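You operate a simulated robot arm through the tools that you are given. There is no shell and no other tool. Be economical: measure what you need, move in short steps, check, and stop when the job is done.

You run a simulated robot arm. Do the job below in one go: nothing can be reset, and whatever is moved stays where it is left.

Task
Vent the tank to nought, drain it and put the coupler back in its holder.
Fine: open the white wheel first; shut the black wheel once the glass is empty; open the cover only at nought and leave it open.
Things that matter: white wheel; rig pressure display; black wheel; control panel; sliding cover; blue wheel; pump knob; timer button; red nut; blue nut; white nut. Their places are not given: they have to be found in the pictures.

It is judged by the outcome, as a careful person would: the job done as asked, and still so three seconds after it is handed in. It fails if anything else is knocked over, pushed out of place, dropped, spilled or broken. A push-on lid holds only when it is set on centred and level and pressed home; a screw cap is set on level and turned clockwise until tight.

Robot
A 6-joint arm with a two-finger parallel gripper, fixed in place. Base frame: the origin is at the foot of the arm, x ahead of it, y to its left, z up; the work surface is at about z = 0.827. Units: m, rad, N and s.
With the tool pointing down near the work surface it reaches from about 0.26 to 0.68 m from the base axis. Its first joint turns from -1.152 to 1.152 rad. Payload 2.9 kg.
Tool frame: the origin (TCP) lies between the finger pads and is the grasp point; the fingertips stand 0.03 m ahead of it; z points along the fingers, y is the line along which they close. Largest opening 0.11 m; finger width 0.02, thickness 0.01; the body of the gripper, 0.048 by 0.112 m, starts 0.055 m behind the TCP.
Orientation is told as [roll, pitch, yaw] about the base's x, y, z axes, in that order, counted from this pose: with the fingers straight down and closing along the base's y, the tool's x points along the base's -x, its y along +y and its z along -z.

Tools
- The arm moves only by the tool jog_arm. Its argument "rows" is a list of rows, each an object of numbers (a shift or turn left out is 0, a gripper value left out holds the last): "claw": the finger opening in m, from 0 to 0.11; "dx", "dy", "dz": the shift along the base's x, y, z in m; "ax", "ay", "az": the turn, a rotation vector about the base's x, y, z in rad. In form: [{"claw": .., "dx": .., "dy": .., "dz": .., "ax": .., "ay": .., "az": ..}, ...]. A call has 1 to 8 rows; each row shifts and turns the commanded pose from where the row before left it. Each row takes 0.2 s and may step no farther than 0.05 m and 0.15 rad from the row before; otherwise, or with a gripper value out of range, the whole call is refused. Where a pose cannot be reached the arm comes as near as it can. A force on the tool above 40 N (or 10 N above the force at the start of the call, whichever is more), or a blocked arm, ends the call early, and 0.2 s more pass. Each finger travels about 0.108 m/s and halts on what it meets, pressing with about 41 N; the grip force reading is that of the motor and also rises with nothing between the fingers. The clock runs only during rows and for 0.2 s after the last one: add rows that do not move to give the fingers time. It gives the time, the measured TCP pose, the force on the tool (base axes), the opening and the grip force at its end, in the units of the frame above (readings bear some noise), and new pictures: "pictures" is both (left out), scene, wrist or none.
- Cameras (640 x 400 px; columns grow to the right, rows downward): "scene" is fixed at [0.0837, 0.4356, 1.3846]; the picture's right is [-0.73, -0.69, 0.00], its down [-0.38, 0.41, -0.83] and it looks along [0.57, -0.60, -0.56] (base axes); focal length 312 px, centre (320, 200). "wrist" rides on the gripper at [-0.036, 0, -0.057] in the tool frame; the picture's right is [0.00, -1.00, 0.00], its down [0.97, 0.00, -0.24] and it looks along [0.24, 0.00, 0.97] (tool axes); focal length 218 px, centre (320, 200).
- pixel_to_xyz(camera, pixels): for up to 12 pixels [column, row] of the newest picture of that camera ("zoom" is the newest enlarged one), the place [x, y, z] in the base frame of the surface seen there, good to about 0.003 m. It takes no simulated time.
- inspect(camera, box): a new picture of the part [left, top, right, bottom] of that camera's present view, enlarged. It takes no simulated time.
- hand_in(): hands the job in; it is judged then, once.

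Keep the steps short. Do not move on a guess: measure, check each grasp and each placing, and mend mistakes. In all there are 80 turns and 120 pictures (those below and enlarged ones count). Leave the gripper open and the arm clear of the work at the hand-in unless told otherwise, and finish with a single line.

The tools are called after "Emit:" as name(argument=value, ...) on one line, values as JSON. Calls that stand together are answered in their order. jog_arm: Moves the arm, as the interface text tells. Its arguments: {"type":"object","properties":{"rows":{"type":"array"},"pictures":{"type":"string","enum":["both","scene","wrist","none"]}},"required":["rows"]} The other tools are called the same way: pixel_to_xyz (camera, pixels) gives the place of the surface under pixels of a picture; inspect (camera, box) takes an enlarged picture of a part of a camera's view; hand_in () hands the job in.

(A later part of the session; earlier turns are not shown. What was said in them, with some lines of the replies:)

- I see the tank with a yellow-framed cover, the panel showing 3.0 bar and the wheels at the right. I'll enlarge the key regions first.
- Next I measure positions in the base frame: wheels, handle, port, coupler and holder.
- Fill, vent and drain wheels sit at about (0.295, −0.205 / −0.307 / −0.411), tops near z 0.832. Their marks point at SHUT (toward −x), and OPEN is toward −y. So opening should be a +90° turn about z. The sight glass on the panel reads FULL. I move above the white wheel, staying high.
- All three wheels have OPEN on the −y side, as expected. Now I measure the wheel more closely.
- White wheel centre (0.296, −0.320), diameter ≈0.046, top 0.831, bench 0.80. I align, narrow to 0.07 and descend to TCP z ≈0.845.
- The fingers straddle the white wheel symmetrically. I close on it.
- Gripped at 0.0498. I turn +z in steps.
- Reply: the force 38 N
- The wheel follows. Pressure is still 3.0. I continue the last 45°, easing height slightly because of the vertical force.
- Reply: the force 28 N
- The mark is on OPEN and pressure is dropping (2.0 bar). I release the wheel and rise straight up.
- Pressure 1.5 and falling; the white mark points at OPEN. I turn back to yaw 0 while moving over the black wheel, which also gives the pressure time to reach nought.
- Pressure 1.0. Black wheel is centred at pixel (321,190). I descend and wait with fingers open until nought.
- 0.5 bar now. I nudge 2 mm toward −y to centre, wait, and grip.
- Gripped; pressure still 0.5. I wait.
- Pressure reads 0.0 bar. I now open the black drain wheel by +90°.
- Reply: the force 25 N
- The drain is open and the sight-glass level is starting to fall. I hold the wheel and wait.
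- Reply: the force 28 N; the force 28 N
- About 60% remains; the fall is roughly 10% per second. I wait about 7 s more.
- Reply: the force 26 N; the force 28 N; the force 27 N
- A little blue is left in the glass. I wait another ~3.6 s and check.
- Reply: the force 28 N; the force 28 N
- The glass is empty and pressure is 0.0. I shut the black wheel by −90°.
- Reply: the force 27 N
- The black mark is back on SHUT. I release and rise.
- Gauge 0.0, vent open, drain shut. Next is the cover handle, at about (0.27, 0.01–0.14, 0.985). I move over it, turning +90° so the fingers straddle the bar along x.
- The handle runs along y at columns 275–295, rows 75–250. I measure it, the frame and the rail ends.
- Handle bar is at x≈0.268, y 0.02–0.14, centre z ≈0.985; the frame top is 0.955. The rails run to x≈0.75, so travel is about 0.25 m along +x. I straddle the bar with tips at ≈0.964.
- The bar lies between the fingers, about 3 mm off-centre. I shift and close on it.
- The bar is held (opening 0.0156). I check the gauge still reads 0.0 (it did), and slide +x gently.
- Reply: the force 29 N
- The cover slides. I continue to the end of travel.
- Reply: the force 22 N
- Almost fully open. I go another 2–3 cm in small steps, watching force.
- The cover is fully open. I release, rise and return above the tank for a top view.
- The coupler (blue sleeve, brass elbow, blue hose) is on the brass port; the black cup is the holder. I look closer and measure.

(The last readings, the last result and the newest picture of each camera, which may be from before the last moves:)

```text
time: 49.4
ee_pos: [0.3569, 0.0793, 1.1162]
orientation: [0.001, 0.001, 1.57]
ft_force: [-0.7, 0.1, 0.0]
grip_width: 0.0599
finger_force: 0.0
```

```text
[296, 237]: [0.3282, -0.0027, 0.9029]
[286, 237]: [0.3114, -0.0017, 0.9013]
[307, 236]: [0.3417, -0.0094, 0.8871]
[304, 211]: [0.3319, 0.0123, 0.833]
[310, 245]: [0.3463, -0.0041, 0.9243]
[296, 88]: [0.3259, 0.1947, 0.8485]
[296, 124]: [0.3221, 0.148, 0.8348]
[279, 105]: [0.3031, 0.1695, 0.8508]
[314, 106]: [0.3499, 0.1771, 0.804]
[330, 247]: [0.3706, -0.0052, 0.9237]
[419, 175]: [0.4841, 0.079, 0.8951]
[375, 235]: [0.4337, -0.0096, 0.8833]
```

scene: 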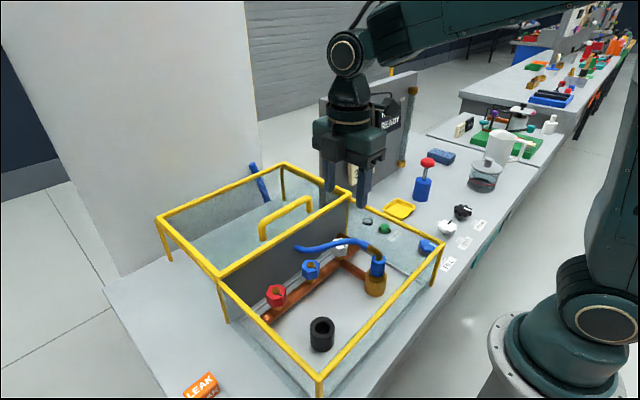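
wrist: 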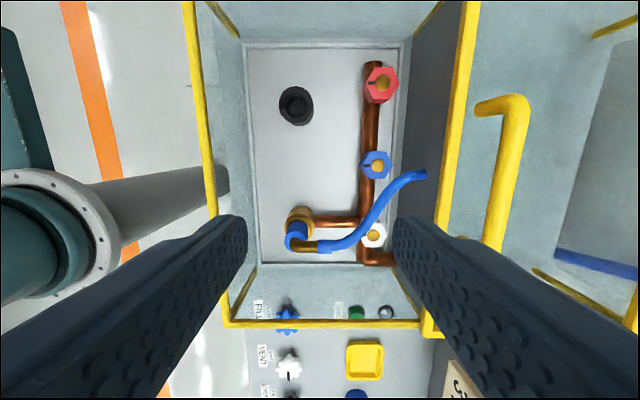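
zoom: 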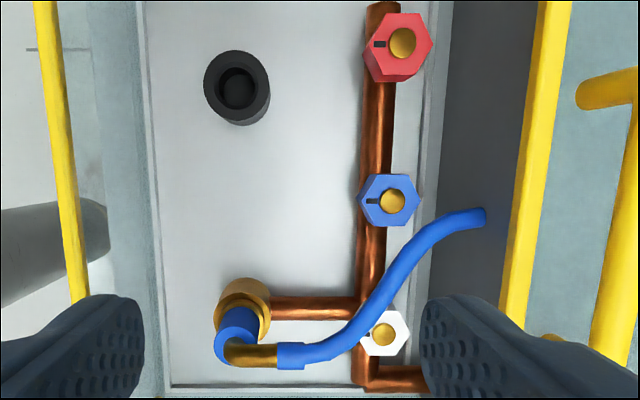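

Coupler sleeve is around (0.328, −0.004), z 0.87–0.908, elbow and hose leading off +x. Holder around (0.33, 0.17), top 0.85. I turn back to yaw 0 (fingers along y, the hose clear between them) over the coupler.

Emit:
jog_arm(rows=[{"az": -0.14, "dy": -0.012}, {"az": -0.14, "dy": -0.012}, {"az": -0.14, "dy": -0.012}, {"az": -0.14, "dy": -0.012}, {"az": -0.14, "dy": -0.012}, {"az": -0.14, "dy": -0.012}, {"az": -0.14, "dy": -0.011}, {"az": -0.14, "dx": -0.015}], pictures="none")

Emit:
jog_arm(rows=[{"az": -0.14, "dx": -0.012}, {"az": -0.14, "dz": -0.04}, {"az": -0.14}, {"az": -0.031}, {}], pictures="wrist")

```text
time: 51.2
ee_pos: [0.3441, -0.0045, 1.115]
orientation: [-0.001, -0.001, 0.447]
ft_force: [0.7, -0.3, -0.3]
grip_width: 0.0599
finger_force: 0.0
```

```text
time: 52.4
ee_pos: [0.3318, -0.0035, 1.0761]
orientation: [0.0, 0.0, -0.001]
ft_force: [0.7, 1.0, -0.1]
grip_width: 0.0599
finger_force: 0.2
```

wrist: 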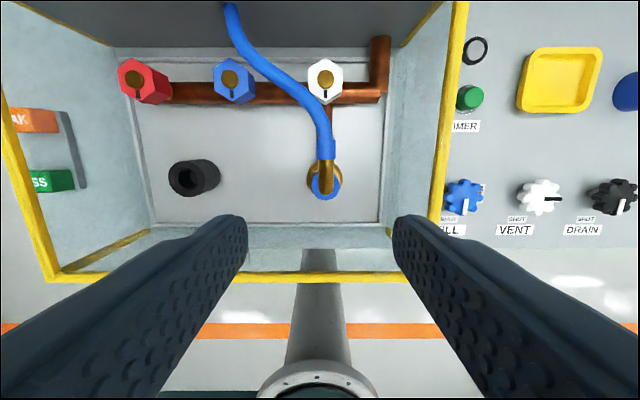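

Emit:
inspect(camera="wrist", box=[280, 120, 370, 220])

Emit:
pixel_to_xyz(camera="wrist", pixels=[[326, 193], [313, 184], [339, 184], [326, 165], [327, 197], [187, 165], [187, 195], [170, 180], [204, 180], [185, 181]])

```text
4.00 times, centred on (325, 170) of wrist
```

zoom: 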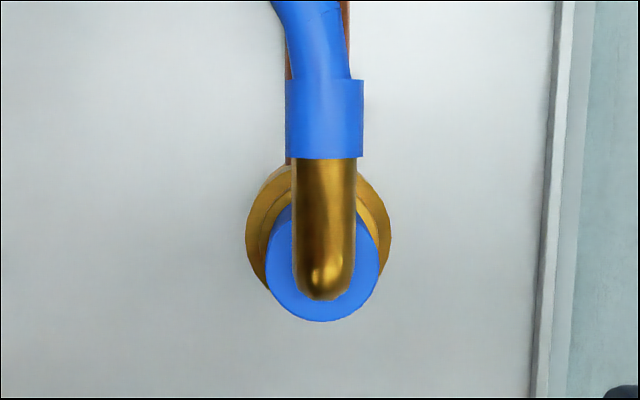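

```text
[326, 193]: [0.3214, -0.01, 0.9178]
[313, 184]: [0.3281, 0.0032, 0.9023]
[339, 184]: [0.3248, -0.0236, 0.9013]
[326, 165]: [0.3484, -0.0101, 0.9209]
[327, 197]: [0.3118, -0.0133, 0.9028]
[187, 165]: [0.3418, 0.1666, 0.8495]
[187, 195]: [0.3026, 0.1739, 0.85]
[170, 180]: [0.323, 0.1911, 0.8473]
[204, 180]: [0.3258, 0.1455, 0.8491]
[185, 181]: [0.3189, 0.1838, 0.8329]
```

Coupler axis ≈ (0.325, −0.010); holder axis ≈ (0.323, 0.169). I descend around the coupler with tips just above the brass collar.

Emit:
jog_arm(rows=[{"dx": -0.006, "dy": -0.006, "dz": -0.03}, {"dz": -0.04}, {"dz": -0.04}, {"dz": -0.035}, {"dz": -0.025}, {}])

Emit:
inspect(camera="scene", box=[330, 210, 420, 310])

```text
time: 53.8
ee_pos: [0.3253, -0.0092, 0.9064]
orientation: [-0.001, -0.001, 0.001]
ft_force: [1.2, -0.4, 0.1]
grip_width: 0.06
finger_force: 0.0
```

scene: 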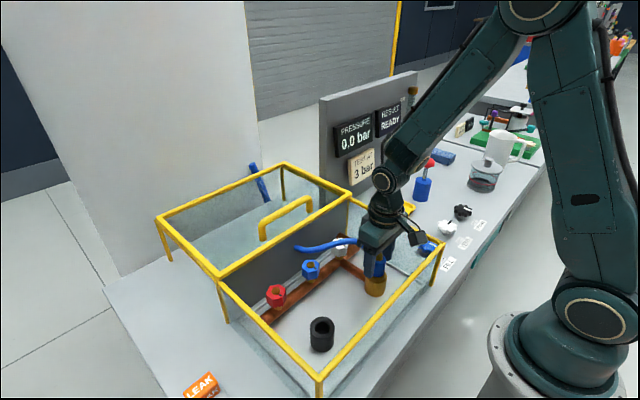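
wrist: 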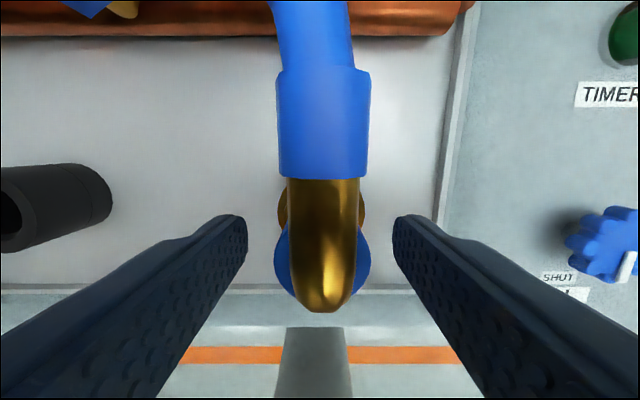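

```text
4.00 times, centred on (375, 260) of scene
```

zoom: 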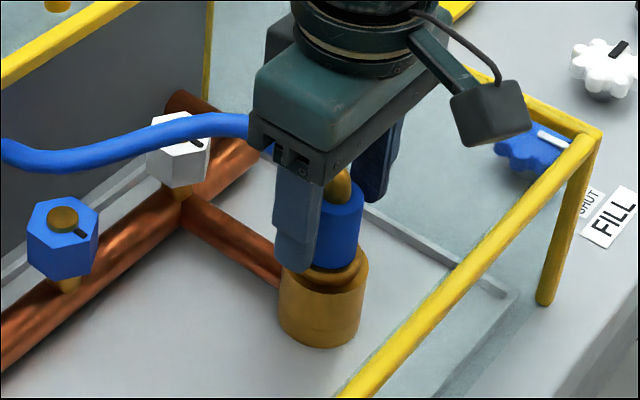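

Fingers straddle the sleeve, well centred. I close.

Emit:
jog_arm(rows=[{"claw": 0.022, "dz": -0.002}, {}, {}], pictures="wrist")

```text
time: 54.6
ee_pos: [0.3237, -0.0093, 0.9055]
orientation: [0.001, -0.001, -0.002]
ft_force: [0.1, -0.5, 1.1]
grip_width: 0.0299
finger_force: 41.0
stopped in row 3: the force on the tool passed its limit (the readings are from after the stop); the commanded pose is now the measured one
```

wrist: 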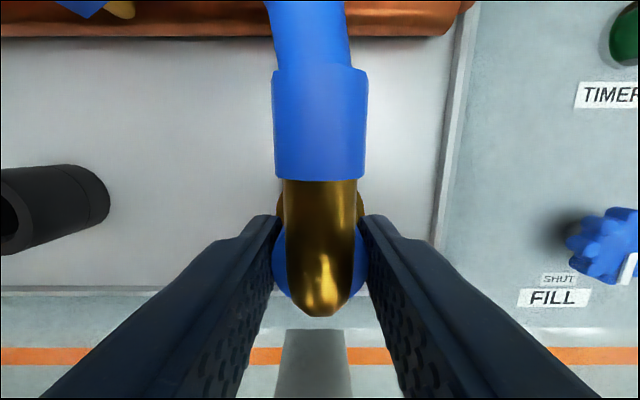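

Contact spike on closing, now calm; the opening is 0.030, the sleeve's width. I confirm the hold and lift a few mm.

Emit:
jog_arm(rows=[{"claw": 0.022}, {}, {"dz": 0.004}, {"dz": 0.004}, {"dz": 0.004}])

```text
time: 55.8
ee_pos: [0.3259, -0.0105, 0.9174]
orientation: [-0.001, -0.002, -0.001]
ft_force: [0.3, 0.1, -1.7]
grip_width: 0.0303
finger_force: 41.0
```

scene: 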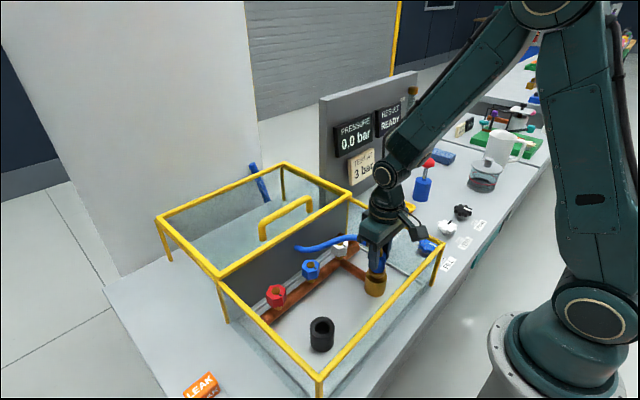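
wrist: 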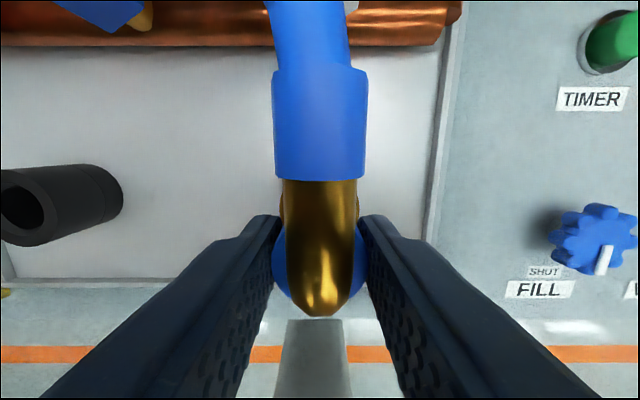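

The coupler comes up with the gripper at no notable force. I lift 4 cm more and look at its underside.

Emit:
jog_arm(rows=[{"dz": 0.01}, {"dz": 0.015}, {"dz": 0.015}, {}], pictures="scene")

Emit:
inspect(camera="scene", box=[330, 200, 430, 310])

```text
time: 56.8
ee_pos: [0.3259, -0.0094, 0.9578]
orientation: [-0.001, -0.002, 0.0]
ft_force: [-0.3, -0.2, -1.6]
grip_width: 0.0301
finger_force: 41.2
```

scene: 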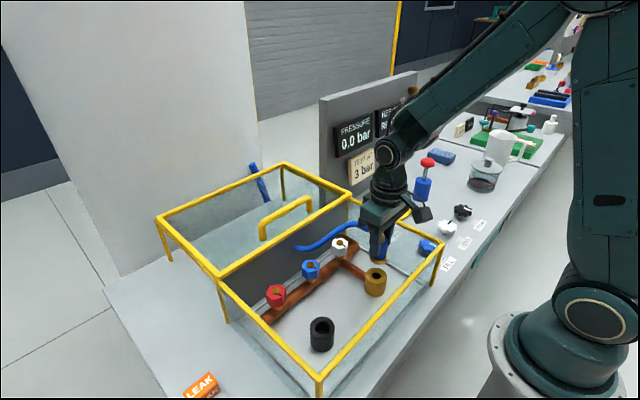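

```text
3.64 times, centred on (380, 255) of scene
```

zoom: 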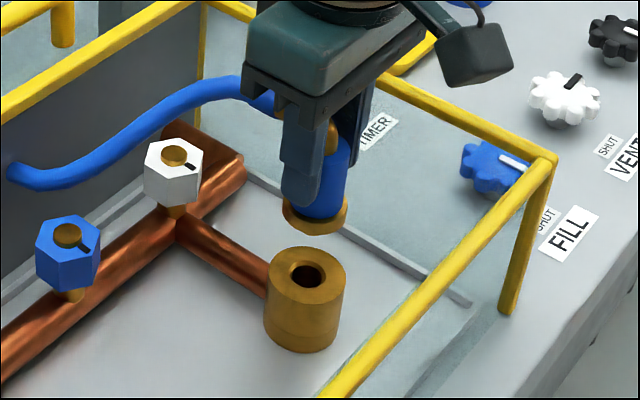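

The coupler has a brass flange at the bottom. I measure port top, flange, and holder bore.

Emit:
pixel_to_xyz(camera="zoom", pixels=[[290, 205], [315, 233], [345, 215], [275, 270], [340, 275], [305, 300], [305, 258], [318, 205], [318, 224]])

Emit:
inspect(camera="scene", box=[290, 300, 350, 365])

```text
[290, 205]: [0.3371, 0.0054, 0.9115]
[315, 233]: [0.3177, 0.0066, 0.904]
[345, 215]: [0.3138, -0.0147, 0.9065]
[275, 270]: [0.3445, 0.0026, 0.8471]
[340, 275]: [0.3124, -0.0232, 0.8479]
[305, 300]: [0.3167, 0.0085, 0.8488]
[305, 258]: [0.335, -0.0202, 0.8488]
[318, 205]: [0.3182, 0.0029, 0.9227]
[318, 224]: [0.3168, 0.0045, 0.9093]
```

```text
6.15 times, centred on (320, 332) of scene
```

zoom: 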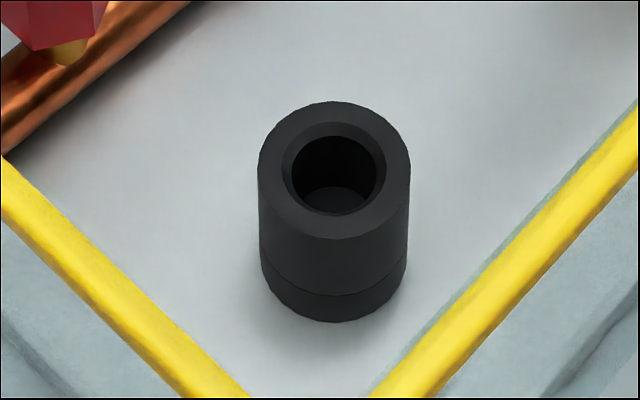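

Port top is 0.848, about the same as the holder top. I measure the holder's rim precisely.

Emit:
pixel_to_xyz(camera="zoom", pixels=[[262, 170], [406, 170], [333, 106], [333, 235], [290, 122], [380, 125], [285, 220], [383, 220], [333, 200]])

```text
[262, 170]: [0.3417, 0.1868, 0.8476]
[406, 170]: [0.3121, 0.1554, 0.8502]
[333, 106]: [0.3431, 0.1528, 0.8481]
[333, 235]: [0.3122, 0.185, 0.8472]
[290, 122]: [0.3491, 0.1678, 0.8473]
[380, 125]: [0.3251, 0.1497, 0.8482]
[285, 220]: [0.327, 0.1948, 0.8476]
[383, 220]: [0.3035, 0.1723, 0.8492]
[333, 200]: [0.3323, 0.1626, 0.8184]
```

Holder centre ≈ (0.327, 0.171); port ≈ (0.327, −0.009): a 0.180 m shift along y. I carry the coupler across at this height.

Emit:
jog_arm(rows=[{"dz": 0.01}, {"dy": 0.03}, {"dy": 0.03}, {"dy": 0.03}, {"dy": 0.03}, {"dy": 0.03}, {"dy": 0.03}, {}])

Emit:
inspect(camera="scene", box=[260, 250, 380, 380])

```text
time: 58.6
ee_pos: [0.3257, 0.1704, 0.9657]
orientation: [-0.002, -0.002, 0.0]
ft_force: [0.9, 0.8, 0.0]
grip_width: 0.0301
finger_force: 40.7
```

scene: 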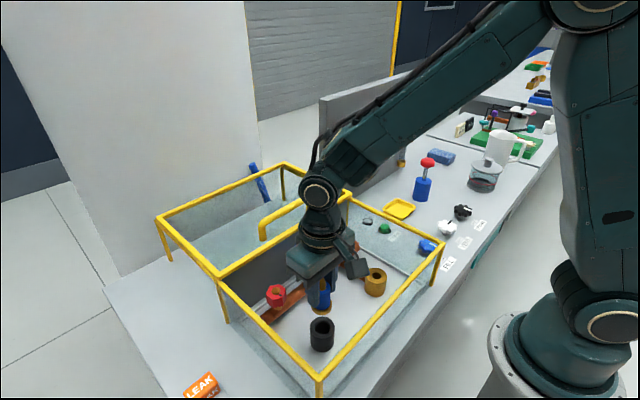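
wrist: 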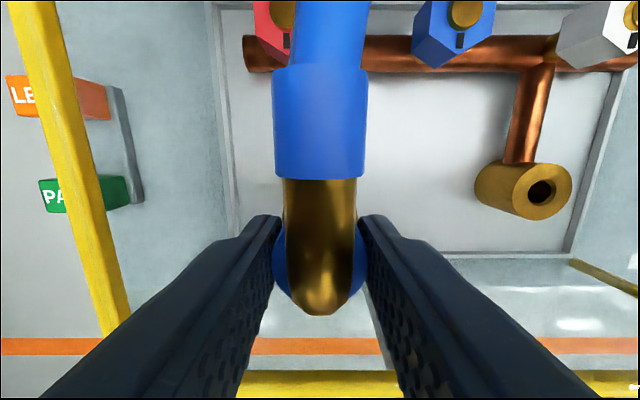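

```text
3.08 times, centred on (320, 315) of scene
```

zoom: 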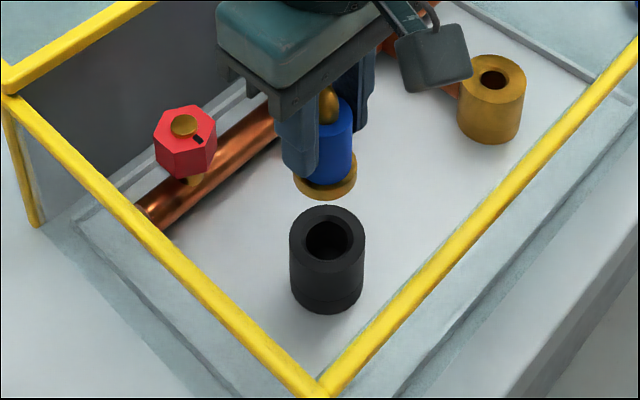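

The flange is directly over the holder. I descend most of the way, then check.

Emit:
jog_arm(rows=[{"dz": -0.02}, {"dz": -0.015}, {"dz": -0.01}, {}], pictures="none")

Emit:
inspect(camera="scene", box=[290, 270, 360, 365])

```text
time: 59.6
ee_pos: [0.3249, 0.1706, 0.9226]
orientation: [-0.001, 0.0, -0.001]
ft_force: [1.0, 0.2, -2.3]
grip_width: 0.0301
finger_force: 40.9
```

```text
4.21 times, centred on (325, 318) of scene
```

zoom: 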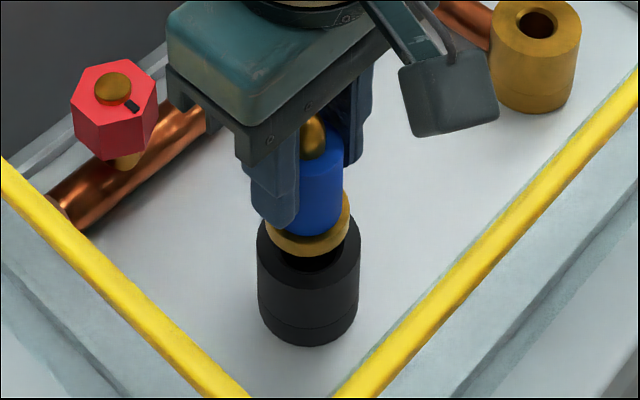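

Still concentric. I lower in small steps to about 0.905 and a touch beyond until contact.

Emit:
jog_arm(rows=[{"dz": -0.005}, {"dz": -0.004}, {"dz": -0.004}, {"dz": -0.003}, {"dz": -0.002}, {}], pictures="wrist")

Emit:
inspect(camera="scene", box=[290, 270, 360, 365])

```text
time: 61.0
ee_pos: [0.3256, 0.1695, 0.9053]
orientation: [0.001, -0.002, -0.001]
ft_force: [-9.0, -3.9, 35.6]
grip_width: 0.0297
finger_force: 41.4
```

wrist: 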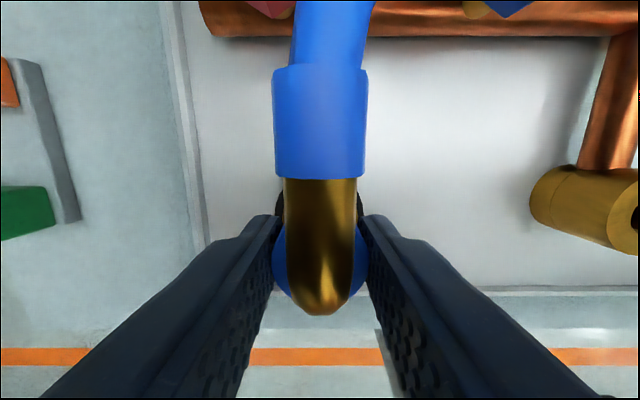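

```text
4.21 times, centred on (325, 318) of scene
```

zoom: 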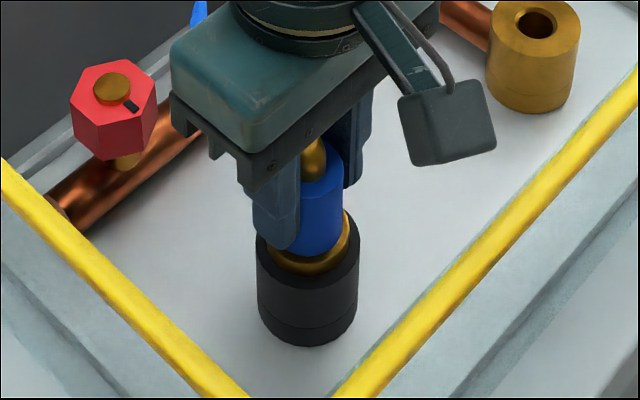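

Seated: 35 N contact at 0.9053, same height as on the port, concentric. I relieve the push and open the fingers slowly.

Emit:
jog_arm(rows=[{"dz": 0.001}, {"claw": 0.034}, {"claw": 0.045}, {"claw": 0.06}, {}], pictures="wrist")

Emit:
inspect(camera="scene", box=[290, 270, 360, 365])

```text
time: 62.2
ee_pos: [0.3242, 0.1695, 0.9054]
orientation: [-0.001, -0.003, 0.0]
ft_force: [0.4, -0.6, 0.0]
grip_width: 0.06
finger_force: 0.0
```

wrist: 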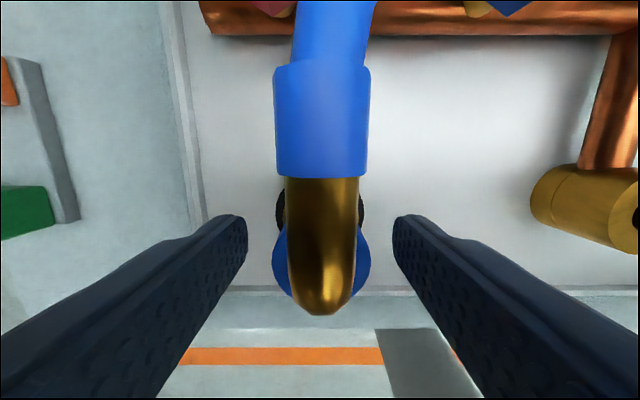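

```text
4.21 times, centred on (325, 318) of scene
```

zoom: 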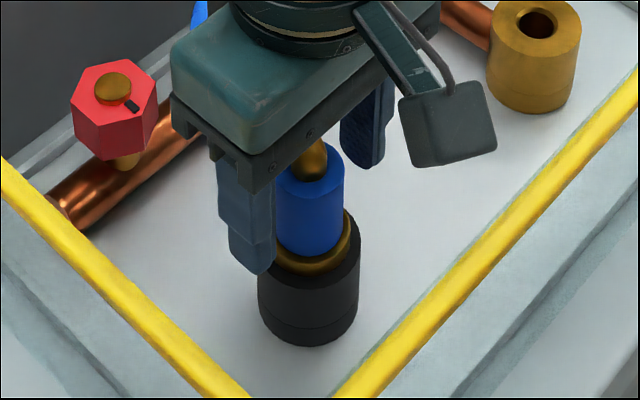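

The coupler stands upright in the holder. I rise straight up, clear of the elbow, and look.

Emit:
jog_arm(rows=[{"dz": 0.02}, {"dz": 0.04}, {"dz": 0.05}, {"dz": 0.05}, {"dz": 0.05}, {"dz": 0.04, "dy": -0.03}, {"dy": -0.05}, {"dy": -0.05, "claw": 0.09}])

Emit:
inspect(camera="scene", box=[270, 210, 450, 370])

```text
time: 64.0
ee_pos: [0.322, 0.0415, 1.1566]
orientation: [0.0, -0.001, -0.001]
ft_force: [-1.3, 0.6, -0.4]
grip_width: 0.0899
finger_force: 0.1
```

scene: 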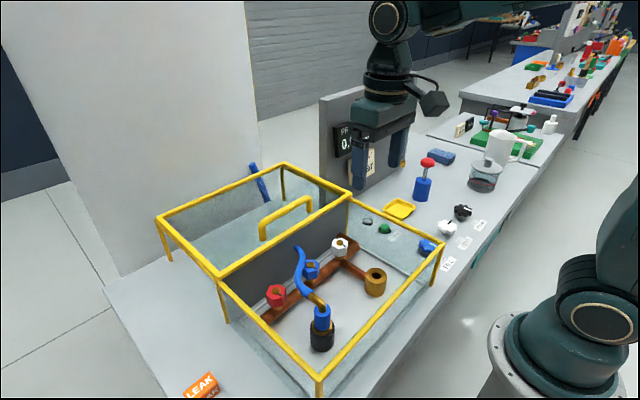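
wrist: 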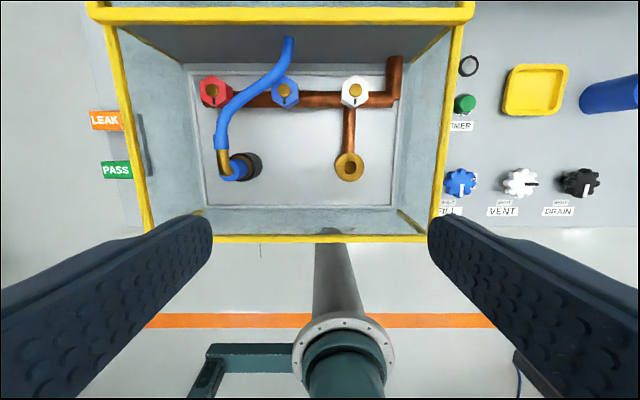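

```text
2.50 times, centred on (360, 290) of scene
```

zoom: 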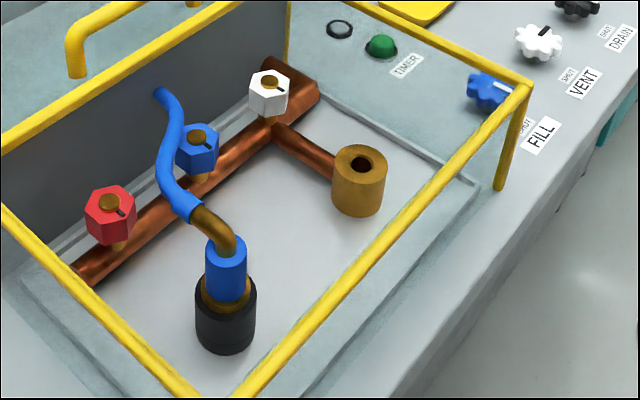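

Coupler upright in the holder, cover open, vent open, drain shut. I verify the seat and settle, and move the gripper away to see the gauge.

Emit:
jog_arm(rows=[{"dx": 0.02, "dy": 0.03, "dz": 0.03}, {"dz": 0.04}, {"dz": 0.04}, {}, {}, {}])

Emit:
pixel_to_xyz(camera="scene", pixels=[[322, 309], [322, 320], [316, 330], [330, 328], [322, 336], [322, 331]])

Emit:
inspect(camera="scene", box=[290, 290, 350, 365])

```text
time: 65.4
ee_pos: [0.3451, 0.07, 1.2662]
orientation: [0.001, -0.001, 0.002]
ft_force: [0.0, 0.2, -0.8]
grip_width: 0.0902
finger_force: 0.0
```

scene: 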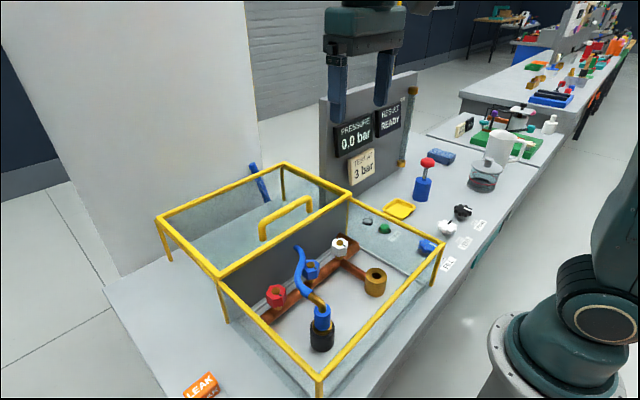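
wrist: 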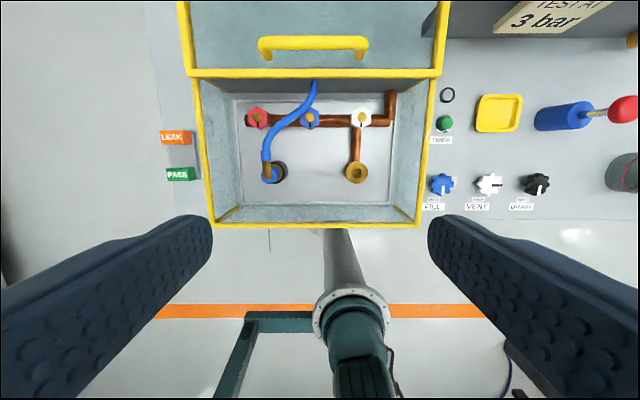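

```text
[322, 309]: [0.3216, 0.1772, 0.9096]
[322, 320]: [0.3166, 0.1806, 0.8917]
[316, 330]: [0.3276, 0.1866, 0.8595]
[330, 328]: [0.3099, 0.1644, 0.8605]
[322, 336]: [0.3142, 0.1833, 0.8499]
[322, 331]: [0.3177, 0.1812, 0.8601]
```

```text
5.33 times, centred on (320, 328) of scene
```

zoom: 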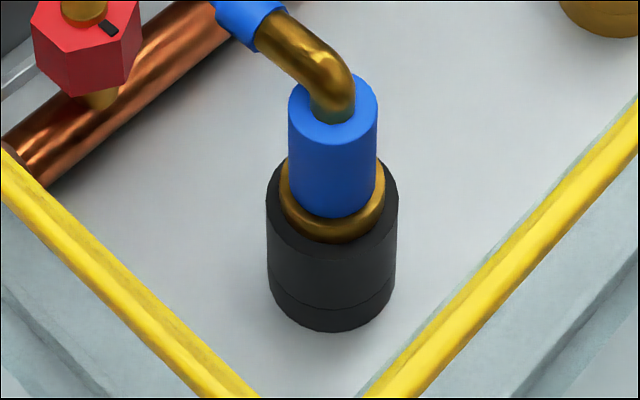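

The coupler sits level with its flange on the holder rim (flange z ≈0.860, the same as it was on the port). The gauge reads 0.0, the glass is empty, the vent is open, the drain is shut and the cover is open. The arm is clear with the gripper open, so I hand in.

Emit:
hand_in()

```text
The job is handed in.
```

The tank is vented to 0.0 bar and drained, with the white wheel open, the black wheel shut, the cover left open and the coupler seated in its holder.
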